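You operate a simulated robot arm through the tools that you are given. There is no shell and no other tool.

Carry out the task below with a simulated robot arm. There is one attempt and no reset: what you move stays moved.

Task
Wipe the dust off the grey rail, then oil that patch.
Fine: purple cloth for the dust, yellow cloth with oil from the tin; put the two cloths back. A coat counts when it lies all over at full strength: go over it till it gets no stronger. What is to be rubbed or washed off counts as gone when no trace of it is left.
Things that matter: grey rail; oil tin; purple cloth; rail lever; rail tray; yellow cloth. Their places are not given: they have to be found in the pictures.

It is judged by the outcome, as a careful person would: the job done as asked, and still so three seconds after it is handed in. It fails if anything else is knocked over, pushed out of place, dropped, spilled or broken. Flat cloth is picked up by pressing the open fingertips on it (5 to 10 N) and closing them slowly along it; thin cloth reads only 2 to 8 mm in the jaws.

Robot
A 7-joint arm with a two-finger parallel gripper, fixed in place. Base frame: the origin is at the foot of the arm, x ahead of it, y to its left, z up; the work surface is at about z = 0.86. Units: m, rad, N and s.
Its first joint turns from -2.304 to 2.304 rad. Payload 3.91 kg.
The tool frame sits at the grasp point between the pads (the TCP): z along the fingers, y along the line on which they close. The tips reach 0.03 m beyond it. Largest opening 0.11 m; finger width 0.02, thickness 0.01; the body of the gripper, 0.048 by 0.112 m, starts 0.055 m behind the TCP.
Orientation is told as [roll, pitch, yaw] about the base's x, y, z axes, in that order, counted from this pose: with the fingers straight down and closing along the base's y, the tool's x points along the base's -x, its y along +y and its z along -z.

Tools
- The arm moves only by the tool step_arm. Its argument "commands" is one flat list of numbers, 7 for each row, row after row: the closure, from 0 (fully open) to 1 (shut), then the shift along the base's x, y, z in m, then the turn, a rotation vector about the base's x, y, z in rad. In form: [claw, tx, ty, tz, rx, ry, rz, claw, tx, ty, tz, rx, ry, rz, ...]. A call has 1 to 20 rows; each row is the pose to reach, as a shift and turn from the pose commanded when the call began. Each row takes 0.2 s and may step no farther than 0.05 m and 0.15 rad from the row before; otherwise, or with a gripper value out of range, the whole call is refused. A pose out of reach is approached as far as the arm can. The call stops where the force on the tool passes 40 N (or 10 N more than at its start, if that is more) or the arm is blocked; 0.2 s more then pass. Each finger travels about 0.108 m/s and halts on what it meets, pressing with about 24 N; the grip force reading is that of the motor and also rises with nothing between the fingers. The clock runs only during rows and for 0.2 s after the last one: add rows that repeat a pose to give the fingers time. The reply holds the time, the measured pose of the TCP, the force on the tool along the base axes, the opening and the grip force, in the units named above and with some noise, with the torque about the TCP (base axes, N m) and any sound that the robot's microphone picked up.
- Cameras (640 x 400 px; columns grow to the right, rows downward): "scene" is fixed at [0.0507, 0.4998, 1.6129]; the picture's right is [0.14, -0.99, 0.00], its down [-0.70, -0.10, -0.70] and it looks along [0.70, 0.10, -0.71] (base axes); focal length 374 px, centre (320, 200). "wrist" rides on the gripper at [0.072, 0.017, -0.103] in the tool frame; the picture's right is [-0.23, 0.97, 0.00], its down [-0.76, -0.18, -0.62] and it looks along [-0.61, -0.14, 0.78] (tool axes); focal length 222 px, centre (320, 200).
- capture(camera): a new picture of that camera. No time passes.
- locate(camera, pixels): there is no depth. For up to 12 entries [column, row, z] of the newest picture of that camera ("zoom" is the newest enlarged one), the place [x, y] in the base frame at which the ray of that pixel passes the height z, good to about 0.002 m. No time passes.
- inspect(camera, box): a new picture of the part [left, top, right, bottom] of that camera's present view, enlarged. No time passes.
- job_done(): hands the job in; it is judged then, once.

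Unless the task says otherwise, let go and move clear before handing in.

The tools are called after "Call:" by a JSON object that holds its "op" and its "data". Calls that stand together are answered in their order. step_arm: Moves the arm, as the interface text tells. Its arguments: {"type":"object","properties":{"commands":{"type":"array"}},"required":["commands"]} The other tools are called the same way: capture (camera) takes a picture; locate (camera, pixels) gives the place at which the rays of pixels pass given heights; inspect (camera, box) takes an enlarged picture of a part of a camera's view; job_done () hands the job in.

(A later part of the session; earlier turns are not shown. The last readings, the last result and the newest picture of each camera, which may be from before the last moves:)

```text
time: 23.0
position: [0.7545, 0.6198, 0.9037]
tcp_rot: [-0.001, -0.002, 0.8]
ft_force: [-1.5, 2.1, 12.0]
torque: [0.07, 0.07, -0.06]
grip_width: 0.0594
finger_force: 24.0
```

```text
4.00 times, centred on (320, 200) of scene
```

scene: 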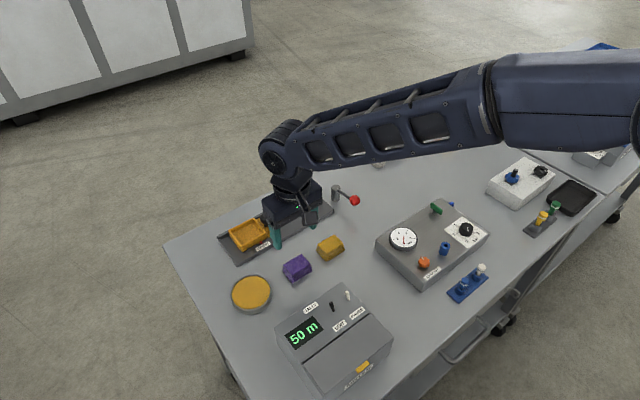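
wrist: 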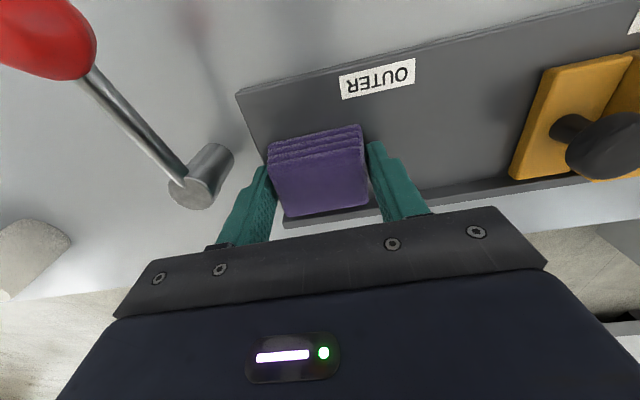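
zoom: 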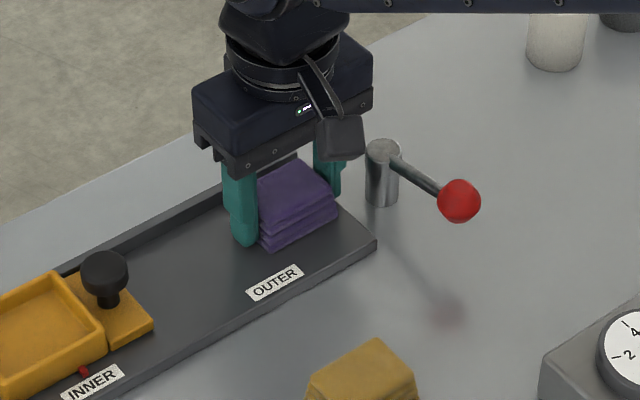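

The left remnant is gone in both views. I'll repeat the lanes once more to be thorough, then lift and look at the bare patch.

Call:
{"op": "step_arm", "data": {"commands": [0.75, 0.005, -0.005, 0, 0, 0, 0, 0.75, -0.0113, 0.0113, 0, 0, 0, 0, 0.75, -0.0233, 0.0233, 0, 0, 0, 0, 0.75, -0.0354, 0.0354, 0, 0, 0, 0, 0.75, -0.029, 0.0417, 0, 0, 0, 0, 0.75, -0.017, 0.0297, 0, 0, 0, 0, 0.75, -0.0049, 0.0177, 0, 0, 0, 0, 0.75, 0.0064, 0.0064, 0, 0, 0, 0, 0.75, 0, 0, 0, 0, 0, 0, 0.75, -0.0064, -0.0064, 0, 0, 0, 0, 0.75, -0.0177, 0.0049, 0, 0, 0, 0, 0.75, -0.0297, 0.017, 0, 0, 0, 0, 0.75, -0.0417, 0.029, 0, 0, 0, 0, 0.75, -0.0424, 0.0424, 0, 0, 0, 0, 0.75, -0.0233, 0.0233, 0, 0, 0, 0, 0.75, -0.0233, 0.0233, 0.01, 0, 0, 0, 0.75, -0.0233, 0.0233, 0.04, 0, 0, 0, 0.75, -0.0233, 0.0233, 0.08, 0, 0, 0, 0.75, -0.0533, -0.0067, 0.1, 0, 0, 0, 0.75, -0.0533, -0.0067, 0.1, 0, 0, 0]}}

Call:
{"op": "capture", "data": {"camera": "wrist"}}

Call:
{"op": "inspect", "data": {"camera": "scene", "box": [240, 150, 400, 250]}}

```text
time: 27.2
position: [0.7014, 0.6135, 1.0038]
tcp_rot: [0.0, -0.001, 0.801]
ft_force: [0.4, -0.3, -0.4]
torque: [-0.01, -0.01, -0.02]
grip_width: 0.0594
finger_force: 24.6
```

```text
taken
```

wrist: 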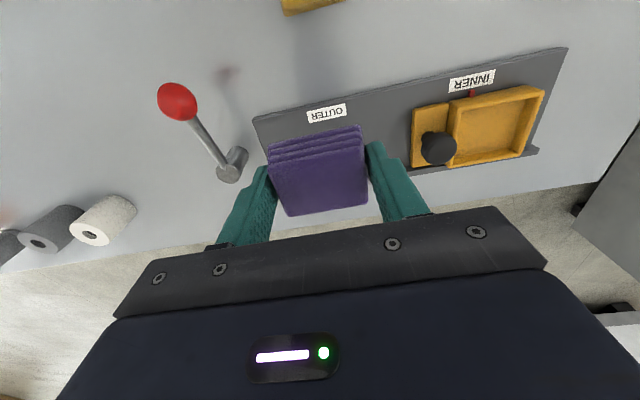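

```text
4.00 times, centred on (320, 200) of scene
```

zoom: 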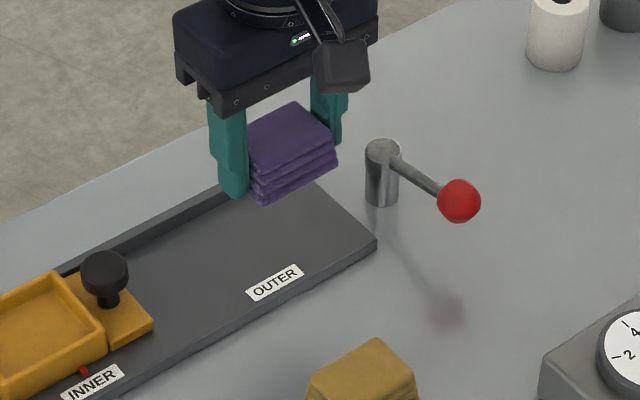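

No dust is visible in the scene zoom around (290,220). I'll carry the pad back above its spot and then inspect the uncovered patch.

Call:
{"op": "step_arm", "data": {"commands": [0.75, -0.04, 0.002, 0, 0, 0, 0, 0.75, -0.08, 0.0045, 0, 0, 0, 0, 0.75, -0.12, 0.0067, 0, 0, 0, 0, 0.75, -0.1575, 0.0089, 0, 0, 0, 0, 0.75, -0.1575, 0.0089, 0, 0, 0, 0]}}

Call:
{"op": "inspect", "data": {"camera": "scene", "box": [270, 180, 350, 230]}}

Call:
{"op": "capture", "data": {"camera": "wrist"}}

```text
time: 28.4
position: [0.545, 0.6239, 1.0036]
tcp_rot: [0.0, -0.001, 0.8]
ft_force: [0.8, -0.4, 0.0]
torque: [0.0, 0.0, 0.0]
grip_width: 0.0592
finger_force: 24.3
```

```text
8.00 times, centred on (310, 205) of scene
```

zoom: 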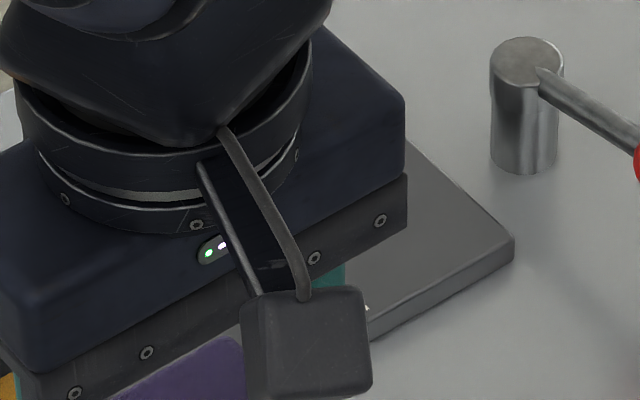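

```text
taken
```

wrist: 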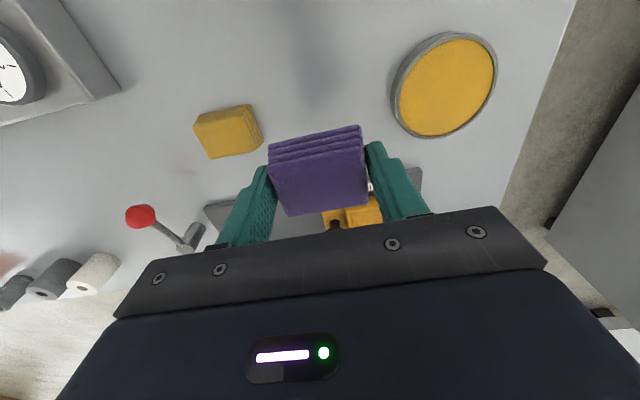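

The arm blocks the patch from here. I'll raise and shift right with the cloth still held to get a clear look before putting it down.

Call:
{"op": "step_arm", "data": {"commands": [0.75, 0, -0.03, 0.035, 0, 0, 0, 0.75, 0, -0.06, 0.07, 0, 0, 0, 0.75, 0, -0.1, 0.1, 0, 0, 0, 0.75, 0, -0.14, 0.12, 0, 0, 0, 0.75, 0, -0.17, 0.13, 0, 0, 0, 0.75, 0, -0.17, 0.13, 0, 0, 0]}}

Call:
{"op": "inspect", "data": {"camera": "scene", "box": [270, 180, 350, 230]}}

Call:
{"op": "inspect", "data": {"camera": "scene", "box": [200, 170, 380, 282]}}

Call:
{"op": "capture", "data": {"camera": "wrist"}}

```text
time: 29.8
position: [0.5463, 0.4531, 1.1349]
tcp_rot: [0.001, -0.001, 0.8]
ft_force: [0.6, 0.2, 0.2]
torque: [0.02, 0.02, -0.01]
grip_width: 0.0593
finger_force: 24.0
```

```text
8.00 times, centred on (310, 205) of scene
```

zoom: 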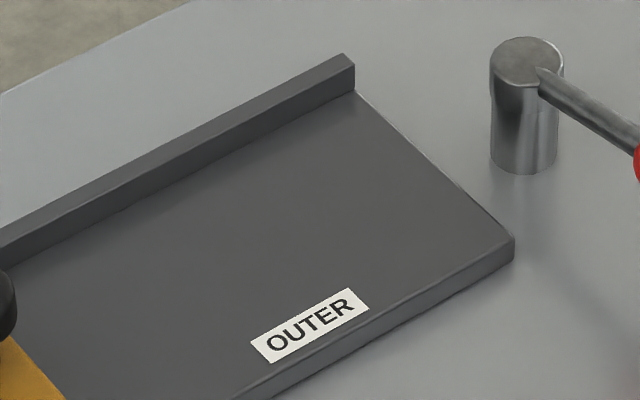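

```text
3.56 times, centred on (290, 226) of scene
```

zoom: 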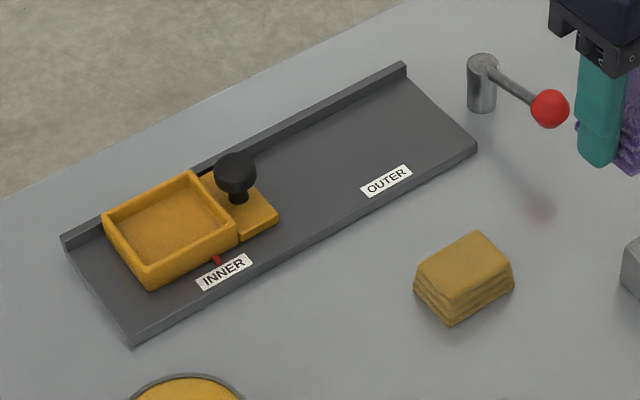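

```text
taken
```

wrist: 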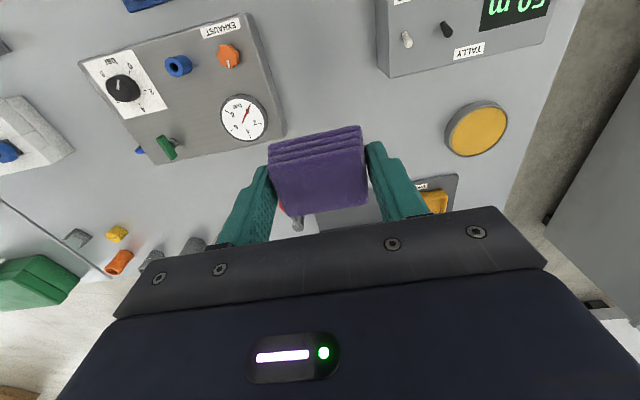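

The 8× zoom shows the rail at OUTER is spotless, with tray and lever unchanged. I'll take the purple cloth back above its original spot.

Call:
{"op": "step_arm", "data": {"commands": [0.75, 0, 0.03, -0.01, 0, 0, 0, 0.75, 0, 0.07, -0.03, 0, 0, 0, 0.75, 0, 0.11, -0.06, 0, 0, 0, 0.75, 0, 0.14, -0.09, 0, 0, 0, 0.75, 0, 0.17, -0.13, 0, 0, 0, 0.75, 0, 0.17, -0.17, 0, 0, 0, 0.75, 0, 0.17, -0.21, 0, 0, 0, 0.75, 0, 0.17, -0.232, 0, 0, 0, 0.75, 0, 0.17, -0.232, 0, 0, 0]}}

Call:
{"op": "capture", "data": {"camera": "wrist"}}

```text
time: 31.8
position: [0.544, 0.6228, 0.9003]
tcp_rot: [-0.001, 0.001, 0.801]
ft_force: [-1.0, -0.9, -0.1]
torque: [-0.02, -0.04, 0.02]
grip_width: 0.0593
finger_force: 23.9
```

```text
taken
```

wrist: 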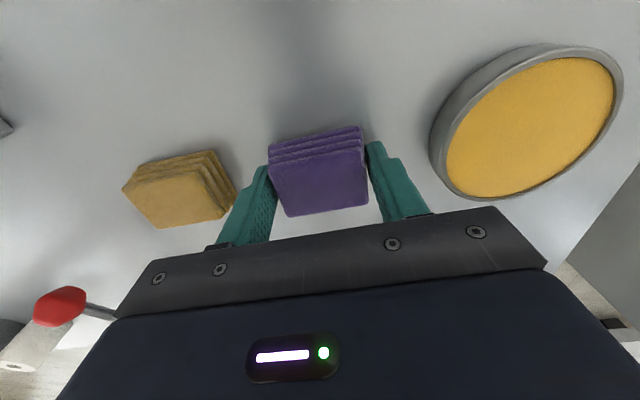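

I'm back at (0.544, 0.623) with the pad 7 mm or so above the table. I'll lower slowly to contact.

Call:
{"op": "step_arm", "data": {"commands": [0.75, 0, 0, -0.004, 0, 0, 0, 0.75, 0, 0, -0.006, 0, 0, 0, 0.75, 0, 0, -0.007, 0, 0, 0, 0.75, 0, 0, -0.007, 0, 0, 0]}}

Call:
{"op": "step_arm", "data": {"commands": [0.75, 0, 0, -0.001, 0, 0, 0, 0.75, 0, 0, -0.001, 0, 0, 0]}}

```text
time: 32.8
position: [0.5433, 0.6235, 0.8936]
tcp_rot: [0.001, -0.001, 0.801]
ft_force: [0.0, 1.3, -0.6]
torque: [0.01, 0.02, 0.02]
grip_width: 0.0595
finger_force: 23.7
```

```text
time: 33.4
position: [0.5435, 0.6228, 0.8927]
tcp_rot: [0.0, 0.0, 0.801]
ft_force: [-0.5, 0.1, -0.5]
torque: [0.01, 0.01, -0.02]
grip_width: 0.0593
finger_force: 23.9
```

Not quite touching yet at z 0.8927; one more millimetre at a time.

Call:
{"op": "step_arm", "data": {"commands": [0.75, 0, 0, -0.001, 0, 0, 0, 0.75, 0, 0, -0.001, 0, 0, 0]}}

```text
time: 34.0
position: [0.5431, 0.6222, 0.892]
tcp_rot: [-0.001, 0.0, 0.801]
ft_force: [-1.1, 0.6, -0.1]
torque: [0.01, 0.03, 0.01]
grip_width: 0.0594
finger_force: 23.7
```

Call:
{"op": "step_arm", "data": {"commands": [0.75, 0, 0, -0.001, 0, 0, 0, 0.75, 0, 0, -0.001, 0, 0, 0]}}

```text
time: 34.6
position: [0.5434, 0.6226, 0.8917]
tcp_rot: [0.0, 0.0, 0.8]
ft_force: [0.2, -1.2, 1.2]
torque: [-0.04, -0.02, -0.05]
grip_width: 0.0592
finger_force: 24.1
```

A 1.2 N reaction shows the pad resting on the table. I'll open to the same 0.078 m width and lift straight up.

Call:
{"op": "step_arm", "data": {"commands": [0.5, 0, 0, 0, 0, 0, 0, 0.4, 0, 0, 0, 0, 0, 0, 0.29, 0, 0, 0, 0, 0, 0, 0.29, 0, 0, 0, 0, 0, 0, 0.29, 0, 0, 0.02, 0, 0, 0, 0.29, 0, 0, 0.06, 0, 0, 0, 0.29, 0, 0, 0.1, 0, 0, 0, 0.29, 0, 0, 0.125, 0, 0, 0, 0.29, 0, 0, 0.125, 0, 0, 0]}}

Call:
{"op": "capture", "data": {"camera": "wrist"}}

Call:
{"op": "inspect", "data": {"camera": "scene", "box": [264, 220, 360, 280]}}

```text
time: 36.6
position: [0.5439, 0.6232, 1.018]
tcp_rot: [0.0, 0.0, 0.802]
ft_force: [0.2, 0.1, -0.1]
torque: [0.0, 0.02, -0.01]
grip_width: 0.078
finger_force: 0.0
```

```text
taken
```

wrist: 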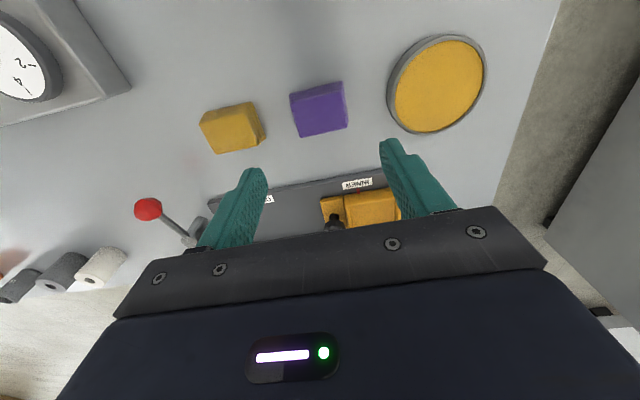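

```text
6.67 times, centred on (312, 250) of scene
```

zoom: 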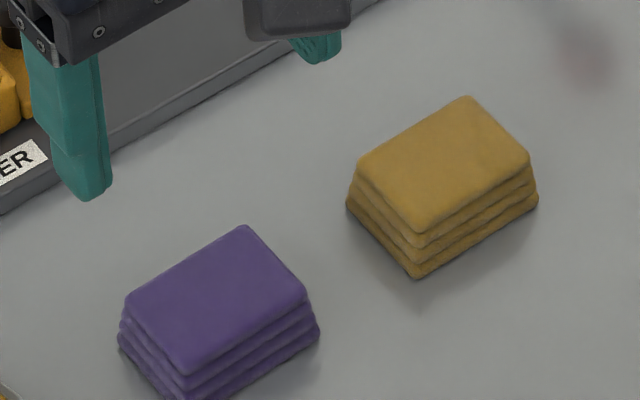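

The purple cloth is back at its place (scene zoom (215,300), within a couple of mm). Next I'll zoom on the yellow pad and tin from here to refine them.

Call:
{"op": "inspect", "data": {"camera": "wrist", "box": [170, 85, 298, 165]}}

Call:
{"op": "inspect", "data": {"camera": "wrist", "box": [366, 20, 510, 140]}}

```text
5.00 times, centred on (234, 125) of wrist
```

zoom: 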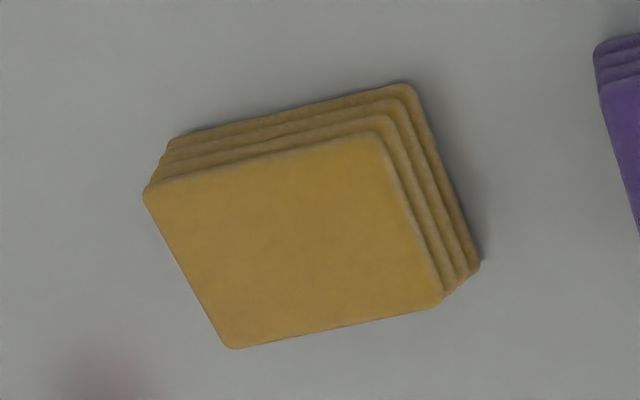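

```text
3.33 times, centred on (438, 80) of wrist
```

zoom: 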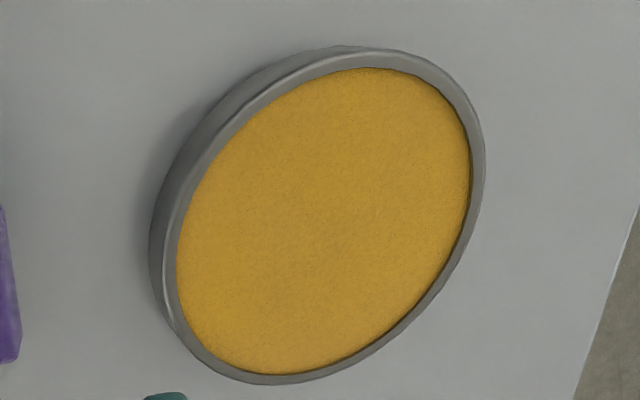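

Corner pixels for the yellow pad and the rim extremes of the tin are clear. I'll locate them at their likely heights in both cameras.

Call:
{"op": "locate", "data": {"camera": "wrist", "pixels": [[199.4, 123.4, 0.888], [245.6, 111.6, 0.888], [258, 145.4, 0.888], [216, 154.4, 0.888], [203.6, 113.4, 0.862], [252.4, 102, 0.862], [265.6, 138, 0.862]]}}

Call:
{"op": "locate", "data": {"camera": "wrist", "pixels": [[395.4, 95, 0.88], [483, 69.5, 0.88], [454.5, 40.4, 0.88], [424.5, 132.2, 0.88], [439.3, 84, 0.87], [439.3, 84, 0.88], [439.3, 84, 0.89]]}}

Call:
{"op": "inspect", "data": {"camera": "scene", "box": [216, 262, 288, 322]}}

```text
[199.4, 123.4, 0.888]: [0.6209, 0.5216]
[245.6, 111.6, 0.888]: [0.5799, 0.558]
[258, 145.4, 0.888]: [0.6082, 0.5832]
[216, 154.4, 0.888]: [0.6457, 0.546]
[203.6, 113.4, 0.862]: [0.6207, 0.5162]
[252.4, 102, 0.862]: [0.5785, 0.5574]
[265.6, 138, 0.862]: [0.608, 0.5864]
```

```text
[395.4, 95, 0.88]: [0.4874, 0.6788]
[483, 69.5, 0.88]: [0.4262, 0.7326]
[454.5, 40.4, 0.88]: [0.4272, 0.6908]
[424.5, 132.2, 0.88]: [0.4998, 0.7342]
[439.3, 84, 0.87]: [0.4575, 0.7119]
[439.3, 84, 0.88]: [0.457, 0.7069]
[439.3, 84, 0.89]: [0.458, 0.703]
```

```text
6.67 times, centred on (252, 292) of scene
```

zoom: 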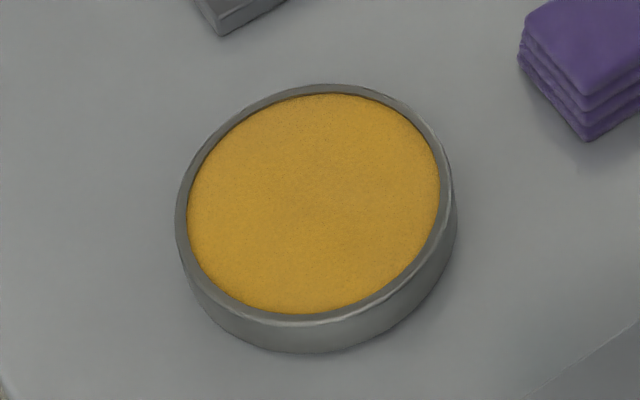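

The yellow pad centre is (0.6137, 0.552) with the same orientation; the tin centre fits (0.463, 0.712) with an oil radius of 0.042 m at about z 0.88. I'll move over the yellow pad and descend partway.

Call:
{"op": "step_arm", "data": {"commands": [0.29, 0.023, -0.023, 0, 0, 0, 0.003, 0.29, 0.046, -0.046, 0, 0, 0, 0.006, 0.29, 0.0698, -0.0703, 0, 0, 0, 0.008, 0.29, 0.0698, -0.0703, -0.04, 0, 0, 0.008, 0.29, 0.0698, -0.0703, -0.08, 0, 0, 0.008, 0.29, 0.0698, -0.0703, -0.08, 0, 0, 0.008]}}

Call:
{"op": "capture", "data": {"camera": "wrist"}}

Call:
{"op": "inspect", "data": {"camera": "scene", "box": [260, 180, 420, 280]}}

```text
time: 38.0
position: [0.6112, 0.5518, 0.939]
tcp_rot: [0.001, 0.001, 0.808]
ft_force: [0.1, -0.3, 0.4]
torque: [-0.01, 0.01, 0.04]
grip_width: 0.078
finger_force: 0.0
```

```text
taken
```

wrist: 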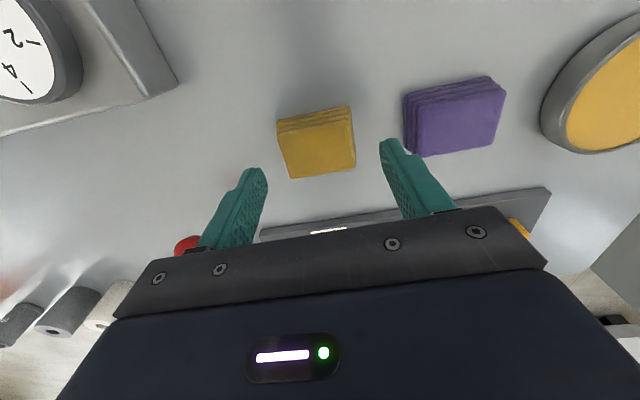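

```text
4.00 times, centred on (340, 230) of scene
```

zoom: 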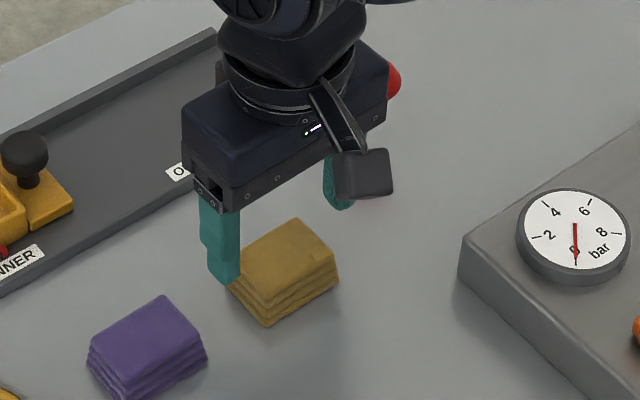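

The yellow pad is centred between the tips (top centre at (319,149), expected ~(320,150)), with the purple pad and the red knob clear. I'll descend to tips just above the table.

Call:
{"op": "step_arm", "data": {"commands": [0.29, 0, 0, -0.02, 0, 0, 0, 0.29, 0, 0, -0.036, 0, 0, 0, 0.29, 0, 0, -0.041, 0, 0, 0, 0.29, 0, 0, -0.0446, 0, 0, 0, 0.29, 0, 0, -0.0446, 0, 0, 0]}}

Call:
{"op": "capture", "data": {"camera": "wrist"}}

```text
time: 39.2
position: [0.6119, 0.5522, 0.8924]
tcp_rot: [-0.001, 0.0, 0.811]
ft_force: [0.6, 0.1, 0.4]
torque: [0.0, 0.02, -0.03]
grip_width: 0.0778
finger_force: 0.0
```

```text
taken
```

wrist: 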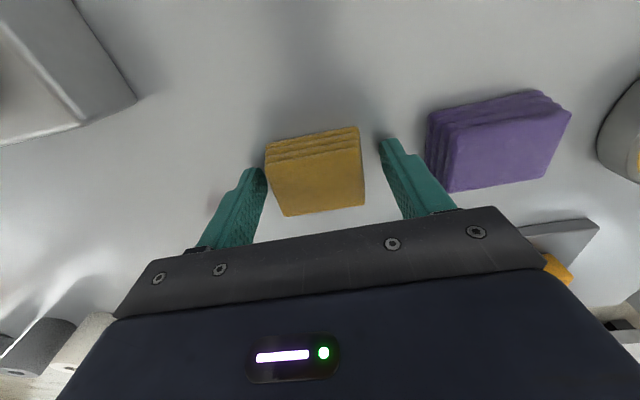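

Position is right with the pad between the tips. I'll close and lift by a centimetre first.

Call:
{"op": "step_arm", "data": {"commands": [0.36, 0, 0, 0, 0, 0, 0, 0.42, 0, 0, 0, 0, 0, 0, 0.48, 0, 0, 0, 0, 0, 0, 0.55, 0, 0, 0, 0, 0, 0, 0.65, 0, 0, 0, 0, 0, 0, 0.75, 0, 0, 0, 0, 0, 0, 0.75, 0, 0, 0, 0, 0, 0]}}

Call:
{"op": "step_arm", "data": {"commands": [0.75, 0, 0, 0.003, 0, 0, 0, 0.75, 0, 0, 0.006, 0, 0, 0, 0.75, 0, 0, 0.01, 0, 0, 0, 0.75, 0, 0, 0.01, 0, 0, 0]}}

Call:
{"op": "capture", "data": {"camera": "wrist"}}

```text
time: 40.8
position: [0.6124, 0.5519, 0.892]
tcp_rot: [0.0, 0.0, 0.809]
ft_force: [0.2, -0.5, -0.1]
torque: [0.01, -0.01, -0.04]
grip_width: 0.0595
finger_force: 23.9
```

```text
time: 41.8
position: [0.612, 0.5521, 0.9034]
tcp_rot: [0.0, 0.0, 0.807]
ft_force: [0.3, 0.4, -0.4]
torque: [-0.05, -0.02, -0.01]
grip_width: 0.0593
finger_force: 23.9
```

```text
taken
```

wrist: 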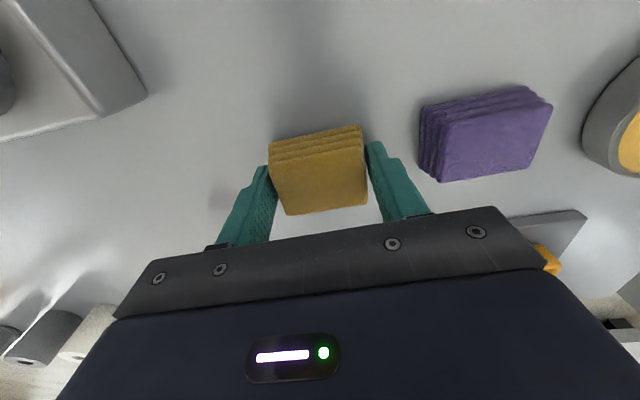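

The yellow pad is held (24 N, width 0.0593) and lifted with the fingers. I'll raise it fully and check where the TALLY box edges lie relative to the tin.

Call:
{"op": "step_arm", "data": {"commands": [0.75, 0, 0, 0.015, 0, 0, 0, 0.75, 0, 0, 0.035, 0, 0, 0, 0.75, 0, 0, 0.06, 0, 0, 0, 0.75, 0, 0, 0.09, 0, 0, 0, 0.75, 0, 0, 0.11, 0, 0, 0, 0.75, 0, 0, 0.11, 0, 0, 0]}}

Call:
{"op": "capture", "data": {"camera": "scene"}}

Call:
{"op": "locate", "data": {"camera": "scene", "pixels": [[275, 337, 0.93], [336, 285, 0.93], [392, 340, 0.93], [275, 337, 0.96], [336, 285, 0.96], [347, 295, 0.97], [251, 292.5, 0.88], [251, 292.5, 0.885]]}}

```text
time: 43.2
position: [0.6139, 0.5538, 1.0141]
tcp_rot: [0.001, 0.0, 0.808]
ft_force: [0.8, -1.4, -0.3]
torque: [0.05, 0.0, 0.02]
grip_width: 0.0595
finger_force: 24.0
```

```text
taken
```

scene: 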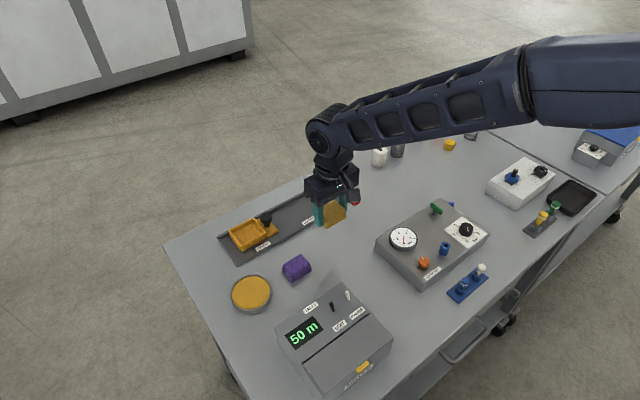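

```text
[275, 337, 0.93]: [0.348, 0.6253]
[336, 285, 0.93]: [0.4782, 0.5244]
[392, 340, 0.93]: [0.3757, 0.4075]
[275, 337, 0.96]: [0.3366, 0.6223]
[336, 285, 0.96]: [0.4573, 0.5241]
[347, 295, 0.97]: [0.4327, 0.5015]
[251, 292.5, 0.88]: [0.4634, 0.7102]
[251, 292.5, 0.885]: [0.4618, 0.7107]
```

The box edge runs from about (0.348, 0.625) to (0.478, 0.524), well clear of the tin at (0.463, 0.711). I'll carry the yellow cloth above the tin.

Call:
{"op": "step_arm", "data": {"commands": [0.75, -0.03, 0.032, 0, 0, 0, 0, 0.75, -0.06, 0.064, 0, 0, 0, 0, 0.75, -0.09, 0.095, 0, 0, 0, 0, 0.75, -0.12, 0.127, 0, 0, 0, 0, 0.75, -0.1507, 0.159, 0, 0, 0, 0, 0.75, -0.1507, 0.159, -0.04, 0, 0, 0, 0.75, -0.1507, 0.159, -0.06, 0, 0, 0, 0.75, -0.1507, 0.159, -0.06, 0, 0, 0]}}

Call:
{"op": "capture", "data": {"camera": "wrist"}}

Call:
{"op": "inspect", "data": {"camera": "scene", "box": [180, 220, 340, 320]}}

```text
time: 45.0
position: [0.4632, 0.7114, 0.9503]
tcp_rot: [0.001, 0.002, 0.81]
ft_force: [-0.1, 0.1, -0.4]
torque: [0.0, -0.03, 0.02]
grip_width: 0.0595
finger_force: 23.8
```

```text
taken
```

wrist: 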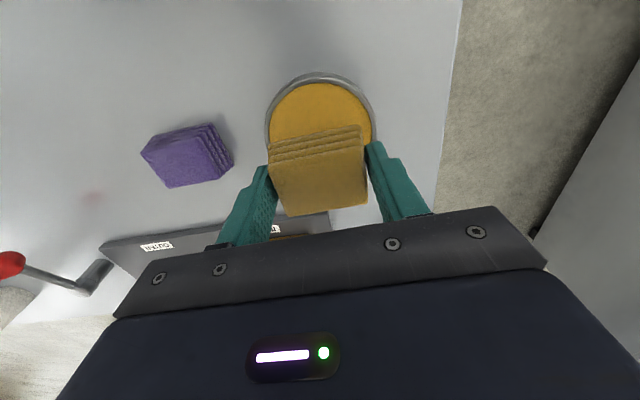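

```text
4.00 times, centred on (260, 270) of scene
```

zoom: 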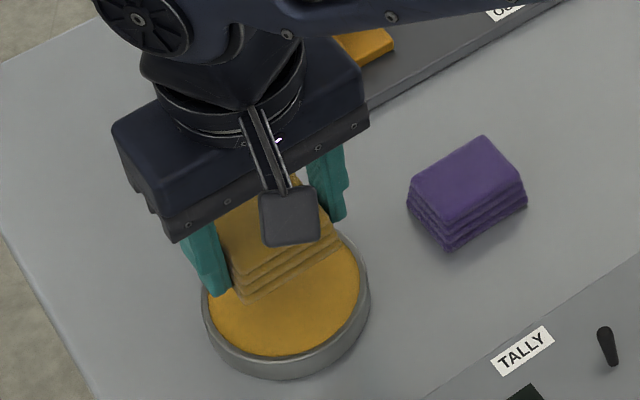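

The tin rim edges at wrist columns 267 and 373 and the near inner edge at row ~84 match a centred dip. I'll lower to just above the oil, then feel for contact.

Call:
{"op": "step_arm", "data": {"commands": [0.75, 0, 0, -0.015, 0, 0, 0, 0.75, 0, 0, -0.028, 0, 0, 0, 0.75, 0, 0, -0.034, 0, 0, 0, 0.75, 0, 0, -0.034, 0, 0, 0]}}

Call:
{"op": "capture", "data": {"camera": "wrist"}}

Call:
{"op": "inspect", "data": {"camera": "scene", "box": [200, 240, 312, 310]}}

```text
time: 46.0
position: [0.4637, 0.7106, 0.9172]
tcp_rot: [-0.002, 0.001, 0.808]
ft_force: [-0.3, -0.4, -0.9]
torque: [0.01, -0.04, -0.01]
grip_width: 0.0593
finger_force: 24.2
```

```text
taken
```

wrist: 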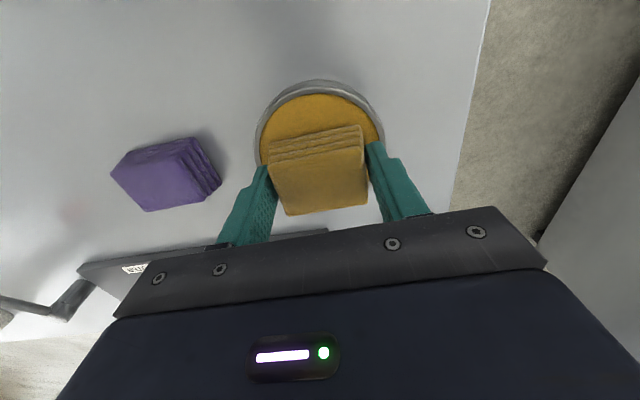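

```text
5.71 times, centred on (256, 275) of scene
```

zoom: 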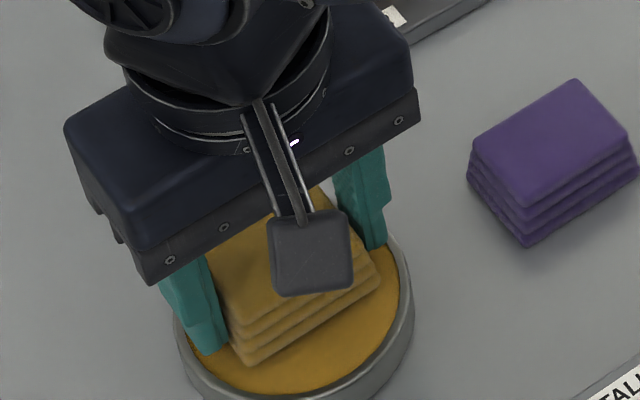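

Both finger tips appear inside the rim and there is no contact yet at z 0.917. I'll lower in 1 mm steps.

Call:
{"op": "step_arm", "data": {"commands": [0.75, 0, 0, -0.001, 0, 0, 0, 0.75, 0, 0, -0.002, 0, 0, 0, 0.75, 0, 0, -0.002, 0, 0, 0]}}

Call:
{"op": "step_arm", "data": {"commands": [0.75, 0, 0, -0.001, 0, 0, 0, 0.75, 0, 0, -0.001, 0, 0, 0]}}

Call:
{"op": "step_arm", "data": {"commands": [0.75, 0, 0, -0.001, 0, 0, 0, 0.75, 0, 0, -0.001, 0, 0, 0]}}

```text
time: 46.8
position: [0.4626, 0.7112, 0.9163]
tcp_rot: [0.0, 0.001, 0.808]
ft_force: [0.0, -0.6, -0.2]
torque: [0.02, 0.0, -0.02]
grip_width: 0.0593
finger_force: 23.6
```

```text
time: 47.4
position: [0.4629, 0.7128, 0.9146]
tcp_rot: [0.001, 0.0, 0.808]
ft_force: [0.6, -0.7, -0.5]
torque: [0.01, -0.01, 0.0]
grip_width: 0.0594
finger_force: 24.1
```

```text
time: 48.0
position: [0.4643, 0.7106, 0.915]
tcp_rot: [0.0, 0.0, 0.808]
ft_force: [-0.1, 0.0, -0.4]
torque: [0.0, 0.0, 0.02]
grip_width: 0.0592
finger_force: 23.8
```

Still free at commanded z 0.9145. Continuing carefully.

Call:
{"op": "step_arm", "data": {"commands": [0.75, 0, 0, -0.001, 0, 0, 0, 0.75, 0, 0, -0.001, 0, 0, 0]}}

Call:
{"op": "step_arm", "data": {"commands": [0.75, 0, 0, -0.001, 0, 0, 0, 0.75, 0, 0, -0.001, 0, 0, 0]}}

Call:
{"op": "step_arm", "data": {"commands": [0.75, 0, 0, -0.001, 0, 0, 0, 0.75, 0, 0, -0.001, 0, 0, 0]}}

```text
time: 48.6
position: [0.4629, 0.7101, 0.9135]
tcp_rot: [0.001, 0.001, 0.808]
ft_force: [-0.2, 0.1, 0.1]
torque: [-0.04, 0.03, 0.0]
grip_width: 0.0596
finger_force: 24.2
```

```text
time: 49.2
position: [0.4629, 0.7105, 0.9133]
tcp_rot: [0.001, 0.0, 0.807]
ft_force: [-0.3, -1.0, 2.9]
torque: [-0.08, -0.02, 0.01]
grip_width: 0.0592
finger_force: 24.0
```

```text
time: 49.8
position: [0.4639, 0.7121, 0.9125]
tcp_rot: [0.001, -0.002, 0.807]
ft_force: [2.4, 0.6, 11.1]
torque: [-0.08, -0.07, -0.01]
grip_width: 0.0595
finger_force: 24.2
```

Contact reads 11 N at z 0.9125, consistent with the pad on the oil at z≈0.88. I'll dwell with a tiny 2 mm wiggle to load the cloth, then lift.

Call:
{"op": "step_arm", "data": {"commands": [0.75, 0, 0, 0.0002, 0, 0, 0, 0.75, 0.0014, 0.0014, 0.0002, 0, 0, 0, 0.75, 0, 0, 0.0002, 0, 0, 0, 0.75, -0.0014, -0.0014, 0.0002, 0, 0, 0, 0.75, 0, 0, 0.0002, 0, 0, 0, 0.75, 0, 0, 0.0002, 0, 0, 0, 0.75, 0, 0, 0.01, 0, 0, 0, 0.75, 0, 0, 0.04, 0, 0, 0, 0.75, 0, 0, 0.08, 0, 0, 0, 0.75, 0, 0, 0.1, 0, 0, 0, 0.75, 0, 0, 0.1, 0, 0, 0]}}

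Call:
{"op": "capture", "data": {"camera": "wrist"}}

Call:
{"op": "inspect", "data": {"camera": "scene", "box": [180, 220, 340, 320]}}

```text
time: 52.2
position: [0.4635, 0.7098, 1.0123]
tcp_rot: [0.0, -0.001, 0.808]
ft_force: [1.0, -0.6, -0.5]
torque: [-0.02, 0.01, -0.02]
grip_width: 0.0595
finger_force: 24.4
```

```text
taken
```

wrist: 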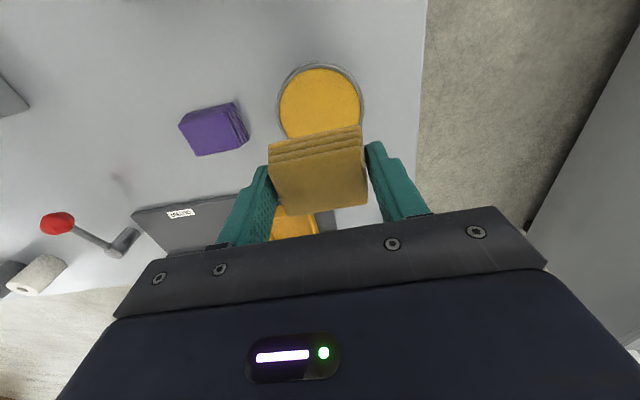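

```text
4.00 times, centred on (260, 270) of scene
```

zoom: 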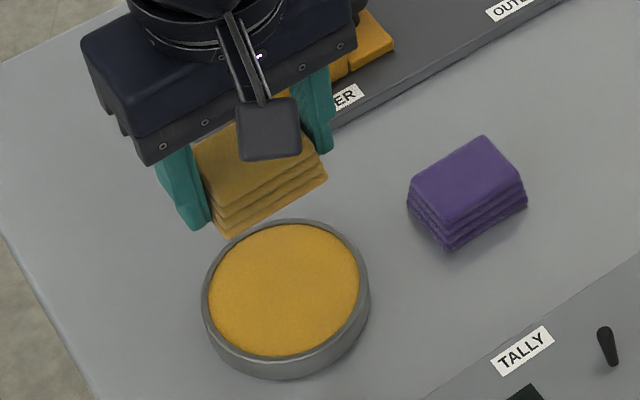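

The tin looks undisturbed and the cloth is still held. I'll carry it over to the patch and lower to just above the rail.

Call:
{"op": "step_arm", "data": {"commands": [0.75, 0.03, -0.033, 0, 0, 0, 0, 0.75, 0.055, -0.062, 0, 0, 0, 0, 0.75, 0.085, -0.09, 0, 0, 0, 0, 0.75, 0.125, -0.095, 0, 0, 0, 0, 0.75, 0.165, -0.1, 0, 0, 0, 0, 0.75, 0.205, -0.106, 0, 0, 0, 0, 0.75, 0.237, -0.111, 0, 0, 0, 0, 0.75, 0.257, -0.093, 0, 0, 0, 0, 0.75, 0.2761, -0.0753, 0, 0, 0, 0, 0.75, 0.2761, -0.0753, -0.03, 0, 0, 0, 0.75, 0.2761, -0.0753, -0.06, 0, 0, 0, 0.75, 0.2761, -0.0753, -0.085, 0, 0, 0, 0.75, 0.2761, -0.0753, -0.1, 0, 0, 0, 0.75, 0.2761, -0.0753, -0.1, 0, 0, 0]}}

Call:
{"op": "capture", "data": {"camera": "wrist"}}

```text
time: 55.2
position: [0.7388, 0.6369, 0.9114]
tcp_rot: [-0.001, 0.001, 0.811]
ft_force: [0.4, -1.1, -0.8]
torque: [0.0, -0.01, -0.02]
grip_width: 0.0592
finger_force: 24.6
```

```text
taken
```

wrist: 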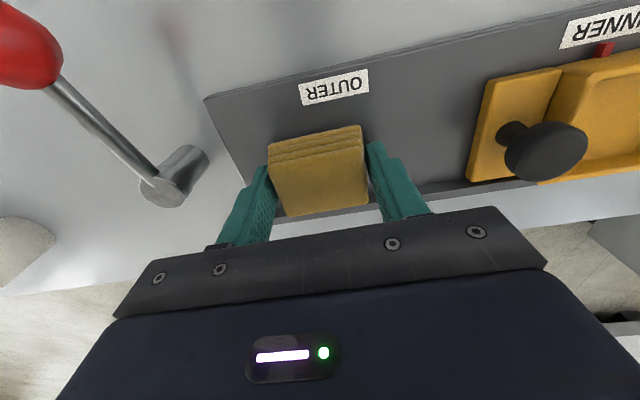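

The pad is over the patch, 7 mm above the rail, free of contact. I'll lower in small steps.

Call:
{"op": "step_arm", "data": {"commands": [0.75, 0, 0, -0.002, 0, 0, 0, 0.75, 0, 0, -0.004, 0, 0, 0, 0.75, 0, 0, -0.005, 0, 0, 0, 0.75, 0, 0, -0.005, 0, 0, 0]}}

Call:
{"op": "step_arm", "data": {"commands": [0.75, 0, 0, -0.001, 0, 0, 0, 0.75, 0, 0, -0.001, 0, 0, 0]}}

Call:
{"op": "step_arm", "data": {"commands": [0.75, 0, 0, -0.001, 0, 0, 0, 0.75, 0, 0, -0.001, 0, 0, 0]}}

```text
time: 56.2
position: [0.7386, 0.637, 0.9051]
tcp_rot: [0.001, 0.0, 0.81]
ft_force: [-0.3, -0.5, 0.7]
torque: [-0.02, 0.0, 0.0]
grip_width: 0.059
finger_force: 23.9
```

```text
time: 56.8
position: [0.7375, 0.6357, 0.9042]
tcp_rot: [0.001, -0.001, 0.811]
ft_force: [0.6, -0.1, -0.7]
torque: [-0.02, 0.01, -0.01]
grip_width: 0.0591
finger_force: 23.6
```

```text
time: 57.4
position: [0.7382, 0.6362, 0.9053]
tcp_rot: [0.0, -0.001, 0.81]
ft_force: [0.4, -0.9, 0.0]
torque: [-0.04, -0.02, 0.01]
grip_width: 0.059
finger_force: 24.0
```

Still no contact at commanded z≈0.9045; one more millimetre at a time.

Call:
{"op": "step_arm", "data": {"commands": [0.75, 0, 0, -0.001, 0, 0, 0, 0.75, 0, 0, -0.001, 0, 0, 0]}}

Call:
{"op": "step_arm", "data": {"commands": [0.75, 0, 0, -0.0005, 0, 0, 0, 0.75, 0, 0, -0.0005, 0, 0, 0]}}

```text
time: 58.0
position: [0.7378, 0.6362, 0.904]
tcp_rot: [0.0, 0.001, 0.811]
ft_force: [-1.2, 0.1, 6.0]
torque: [0.04, 0.01, 0.01]
grip_width: 0.0592
finger_force: 24.0
```

```text
time: 58.6
position: [0.7383, 0.6359, 0.9037]
tcp_rot: [0.0, -0.001, 0.808]
ft_force: [3.9, 2.7, 10.8]
torque: [0.07, -0.05, -0.02]
grip_width: 0.0593
finger_force: 24.2
```

Contact pressure is 10.8 N. I'll rub the oil along the patch in three lanes at this pressure, then look.

Call:
{"op": "step_arm", "data": {"commands": [0.75, 0.0078, -0.0078, 0, 0, 0, 0, 0.75, 0.0156, -0.0156, 0, 0, 0, 0, 0.75, 0.0078, -0.0078, 0, 0, 0, 0, 0.75, 0, 0, 0, 0, 0, 0, 0.75, -0.0088, 0.0088, 0, 0, 0, 0, 0.75, -0.0163, 0.0163, 0, 0, 0, 0, 0.75, -0.0113, 0.0213, 0, 0, 0, 0, 0.75, -0.0039, 0.0138, 0, 0, 0, 0, 0.75, 0.005, 0.005, 0, 0, 0, 0, 0.75, 0.0127, -0.0028, 0, 0, 0, 0, 0.75, 0.0205, -0.0106, 0, 0, 0, 0, 0.75, 0.0156, -0.0156, 0, 0, 0, 0, 0.75, 0.0106, -0.0205, 0, 0, 0, 0, 0.75, 0.0028, -0.0127, 0, 0, 0, 0, 0.75, -0.005, -0.005, 0, 0, 0, 0, 0.75, -0.0138, 0.0039, 0, 0, 0, 0, 0.75, -0.0213, 0.0113, 0, 0, 0, 0, 0.75, -0.0163, 0.0163, 0, 0, 0, 0, 0.75, -0.0088, 0.0088, 0, 0, 0, 0, 0.75, 0, 0, 0, 0, 0, 0]}}

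Call:
{"op": "capture", "data": {"camera": "wrist"}}

Call:
{"op": "inspect", "data": {"camera": "scene", "box": [240, 150, 400, 250]}}

```text
time: 62.8
position: [0.7381, 0.6377, 0.9037]
tcp_rot: [0.001, -0.002, 0.81]
ft_force: [-6.2, 8.2, 23.4]
torque: [0.31, 0.25, -0.01]
grip_width: 0.0593
finger_force: 24.0
```

```text
taken
```

wrist: 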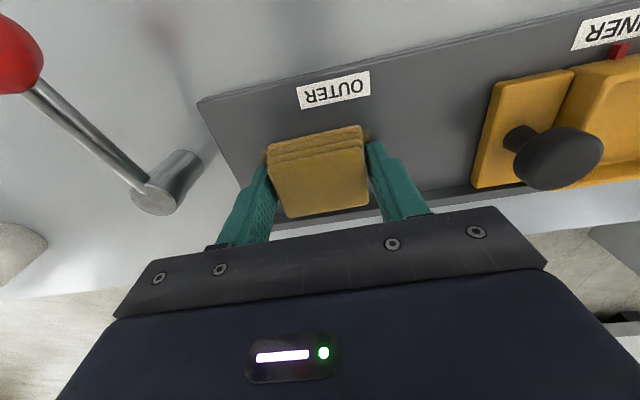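

```text
4.00 times, centred on (320, 200) of scene
```

zoom: 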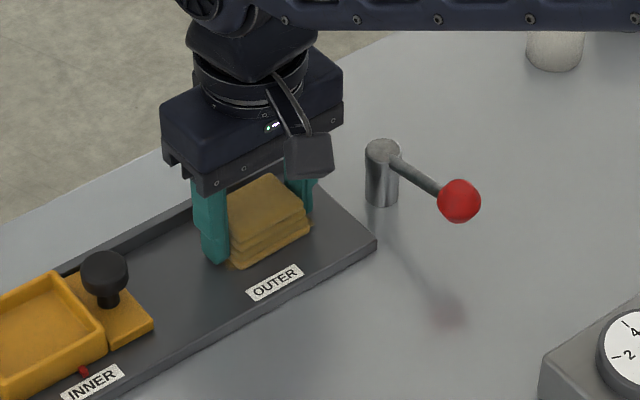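

The force has risen to 23 N, so I'll lift off and look at how the coat stands before going on.

Call:
{"op": "step_arm", "data": {"commands": [0.75, 0, 0, 0.01, 0, 0, 0, 0.75, 0, 0, 0.05, 0, 0, 0, 0.75, 0, 0, 0.09, 0, 0, 0, 0.75, -0.03, -0.03, 0.1, 0, 0, 0, 0.75, -0.06, -0.06, 0.11, 0, 0, 0, 0.75, -0.09, -0.09, 0.12, 0, 0, 0, 0.75, -0.12, -0.12, 0.13, 0, 0, 0, 0.75, -0.12, -0.12, 0.13, 0, 0, 0]}}

Call:
{"op": "inspect", "data": {"camera": "scene", "box": [270, 180, 350, 230]}}

Call:
{"op": "capture", "data": {"camera": "wrist"}}

Call:
{"op": "capture", "data": {"camera": "scene"}}

```text
time: 64.6
position: [0.6184, 0.5164, 1.0338]
tcp_rot: [0.0, -0.002, 0.807]
ft_force: [-0.2, -0.1, -0.5]
torque: [0.01, 0.01, 0.0]
grip_width: 0.0591
finger_force: 24.3
```

```text
8.00 times, centred on (310, 205) of scene
```

zoom: 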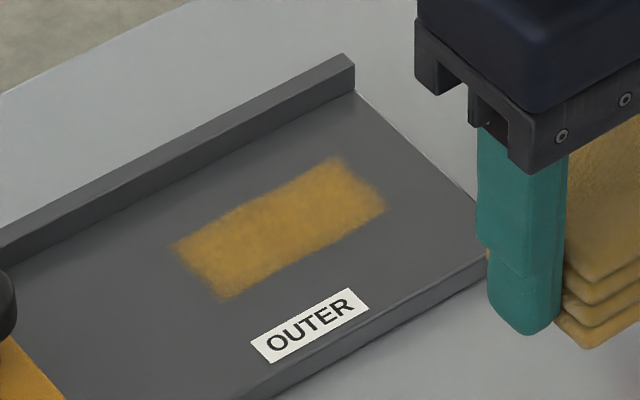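

```text
taken
```

wrist: 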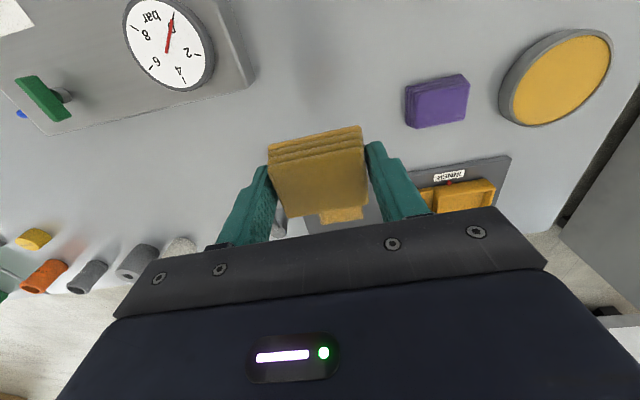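

```text
taken
```

scene: 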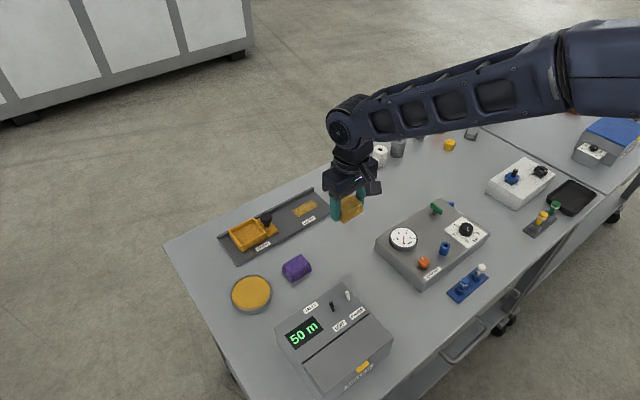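

An amber coat now shows at zoom (280,228), strong in the middle and fainter at the edges. I'll measure its corners and zoom in further to judge strength.

Call:
{"op": "locate", "data": {"camera": "scene", "pixels": [[291.25, 210, 0.871], [311.9, 199.4, 0.871], [318.75, 205.6, 0.871], [297.5, 217.5, 0.871], [305, 208.5, 0.871]]}}

Call:
{"op": "inspect", "data": {"camera": "scene", "box": [285, 193, 325, 223]}}

```text
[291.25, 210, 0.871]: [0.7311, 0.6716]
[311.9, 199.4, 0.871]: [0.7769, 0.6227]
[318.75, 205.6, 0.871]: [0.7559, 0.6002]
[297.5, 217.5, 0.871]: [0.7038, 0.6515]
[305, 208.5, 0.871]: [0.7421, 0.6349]
```

```text
13.33 times, centred on (305, 208) of scene
```

zoom: 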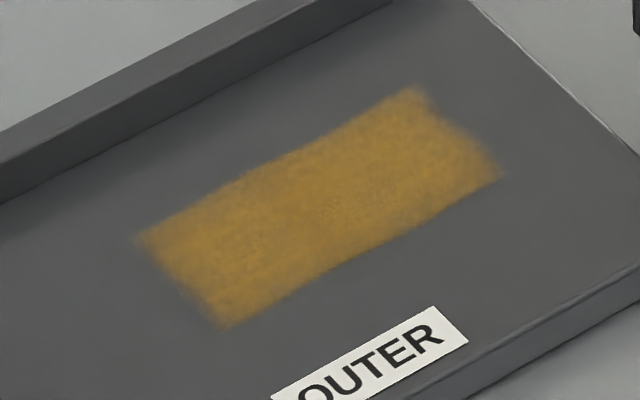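

The coat spans s∈[0.037,0.11], r∈[0.958,0.991], matching the old patch, but its edges are still faint and the grey shows through a bit. I'll return for more passes with wider lanes.

Call:
{"op": "step_arm", "data": {"commands": [0.75, 0.03, 0.03, -0.01, 0, 0, 0, 0.75, 0.06, 0.06, -0.02, 0, 0, 0, 0.75, 0.09, 0.09, -0.03, 0, 0, 0, 0.75, 0.12, 0.12, -0.04, 0, 0, 0, 0.75, 0.12, 0.12, -0.08, 0, 0, 0, 0.75, 0.12, 0.12, -0.115, 0, 0, 0, 0.75, 0.12, 0.12, -0.125, 0, 0, 0, 0.75, 0.12, 0.12, -0.127, 0, 0, 0, 0.75, 0.12, 0.12, -0.127, 0, 0, 0]}}

Call:
{"op": "step_arm", "data": {"commands": [0.75, 0, 0, -0.0015, 0, 0, 0, 0.75, 0, 0, -0.0015, 0, 0, 0]}}

```text
time: 66.6
position: [0.7389, 0.6365, 0.9055]
tcp_rot: [-0.001, 0.0, 0.81]
ft_force: [0.8, -0.2, -0.4]
torque: [0.04, 0.0, 0.02]
grip_width: 0.0592
finger_force: 23.8
```

```text
time: 67.2
position: [0.739, 0.6361, 0.9045]
tcp_rot: [0.001, 0.0, 0.81]
ft_force: [-0.5, 1.1, -0.1]
torque: [0.02, 0.0, 0.0]
grip_width: 0.0592
finger_force: 24.4
```

Call:
{"op": "step_arm", "data": {"commands": [0.75, 0, 0, -0.001, 0, 0, 0, 0.75, 0, 0, -0.001, 0, 0, 0]}}

Call:
{"op": "step_arm", "data": {"commands": [0.75, 0, 0, -0.0005, 0, 0, 0, 0.75, 0, 0, -0.0005, 0, 0, 0]}}

```text
time: 67.8
position: [0.7392, 0.6371, 0.9025]
tcp_rot: [-0.001, 0.002, 0.811]
ft_force: [0.4, -0.8, 0.7]
torque: [0.06, 0.02, 0.02]
grip_width: 0.0595
finger_force: 24.1
```

```text
time: 68.4
position: [0.7397, 0.6363, 0.9038]
tcp_rot: [-0.002, 0.002, 0.81]
ft_force: [-0.9, -0.6, 4.1]
torque: [0.02, 0.0, -0.01]
grip_width: 0.0595
finger_force: 24.8
```

Pressing lightly at 4 N now. I'll add half a millimetre and sweep the lanes again with a wider reach.

Call:
{"op": "step_arm", "data": {"commands": [0.75, 0, 0, -0.0005, 0, 0, 0, 0.75, 0.0078, -0.0078, -0.0005, 0, 0, 0, 0.75, 0.0156, -0.0156, -0.0005, 0, 0, 0, 0.75, 0.0078, -0.0078, -0.0005, 0, 0, 0, 0.75, 0, 0, -0.0005, 0, 0, 0, 0.75, -0.0088, 0.0088, -0.0005, 0, 0, 0, 0.75, -0.0198, 0.0198, -0.0005, 0, 0, 0, 0.75, -0.0134, 0.0262, -0.0005, 0, 0, 0, 0.75, -0.0025, 0.0152, -0.0005, 0, 0, 0, 0.75, 0.0064, 0.0064, -0.0005, 0, 0, 0, 0.75, 0.0141, -0.0014, -0.0005, 0, 0, 0, 0.75, 0.0219, -0.0092, -0.0005, 0, 0, 0, 0.75, 0.0156, -0.0156, -0.0005, 0, 0, 0, 0.75, 0.0092, -0.0219, -0.0005, 0, 0, 0, 0.75, 0.0014, -0.0141, -0.0005, 0, 0, 0, 0.75, -0.0064, -0.0064, -0.0005, 0, 0, 0, 0.75, -0.0152, 0.0025, -0.0005, 0, 0, 0, 0.75, -0.0262, 0.0134, -0.0005, 0, 0, 0, 0.75, -0.0198, 0.0198, -0.0005, 0, 0, 0, 0.75, 0, 0, -0.0005, 0, 0, 0]}}

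Call:
{"op": "capture", "data": {"camera": "wrist"}}

```text
time: 72.6
position: [0.7396, 0.6361, 0.9036]
tcp_rot: [-0.001, -0.001, 0.81]
ft_force: [1.0, 0.9, 11.2]
torque: [0.06, 0.02, -0.05]
grip_width: 0.0594
finger_force: 24.7
```

```text
taken
```

wrist: 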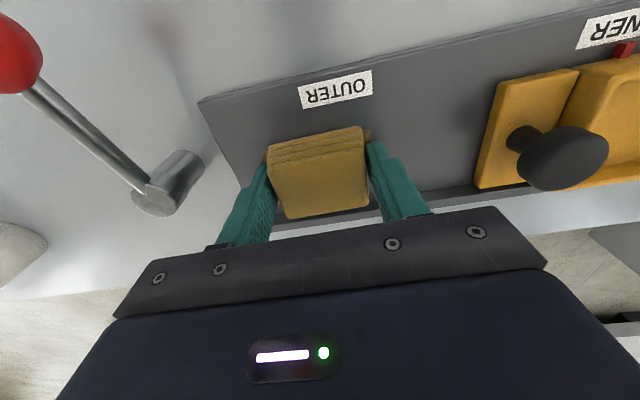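

Pressure is steady at 11 N. I'll do one more lane round in the other direction and then lift to compare the coat.

Call:
{"op": "step_arm", "data": {"commands": [0.75, -0.0088, 0.0088, 0, 0, 0, 0, 0.75, -0.0198, 0.0198, 0, 0, 0, 0, 0.75, -0.0134, 0.0262, 0, 0, 0, 0, 0.75, -0.0025, 0.0152, 0, 0, 0, 0, 0.75, 0.0064, 0.0064, 0, 0, 0, 0, 0.75, 0.0141, -0.0014, 0, 0, 0, 0, 0.75, 0.0219, -0.0092, 0, 0, 0, 0, 0.75, 0.0156, -0.0156, 0, 0, 0, 0, 0.75, 0.0092, -0.0219, 0, 0, 0, 0, 0.75, 0.0014, -0.0141, 0, 0, 0, 0, 0.75, -0.0064, -0.0064, 0, 0, 0, 0, 0.75, -0.0152, 0.0025, 0, 0, 0, 0, 0.75, 0, 0, 0, 0, 0, 0, 0.75, 0, 0, 0.01, 0, 0, 0, 0.75, 0, 0, 0.05, 0, 0, 0, 0.75, 0, 0, 0.09, 0, 0, 0, 0.75, -0.03, -0.03, 0.1, 0, 0, 0, 0.75, -0.06, -0.06, 0.11, 0, 0, 0, 0.75, -0.09, -0.09, 0.12, 0, 0, 0, 0.75, -0.12, -0.12, 0.13, 0, 0, 0]}}

Call:
{"op": "inspect", "data": {"camera": "scene", "box": [270, 180, 350, 230]}}

Call:
{"op": "inspect", "data": {"camera": "scene", "box": [285, 193, 325, 223]}}

```text
time: 76.8
position: [0.6188, 0.516, 1.0305]
tcp_rot: [0.0, 0.001, 0.807]
ft_force: [0.1, 0.3, -0.7]
torque: [0.03, 0.02, 0.04]
grip_width: 0.0592
finger_force: 23.9
```

```text
8.00 times, centred on (310, 205) of scene
```

zoom: 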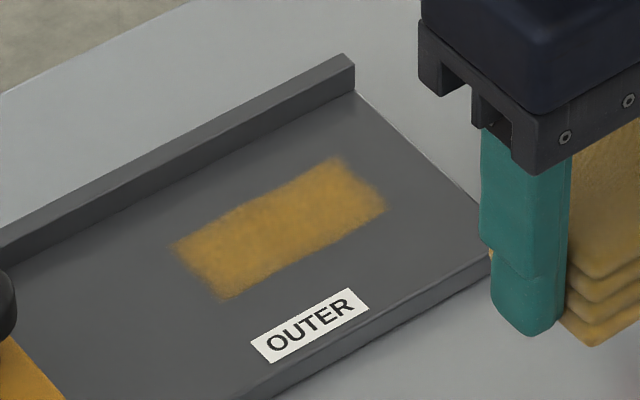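

```text
13.33 times, centred on (305, 208) of scene
```

zoom: 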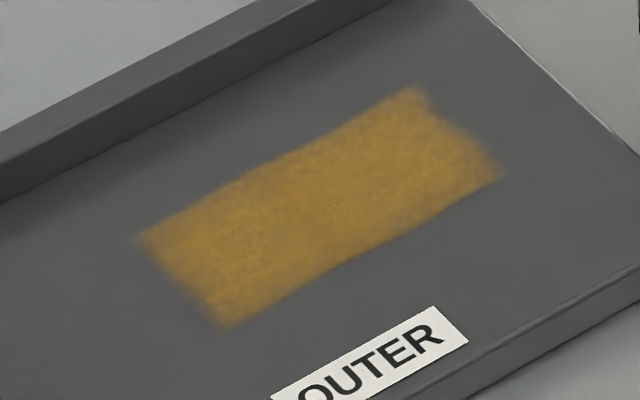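

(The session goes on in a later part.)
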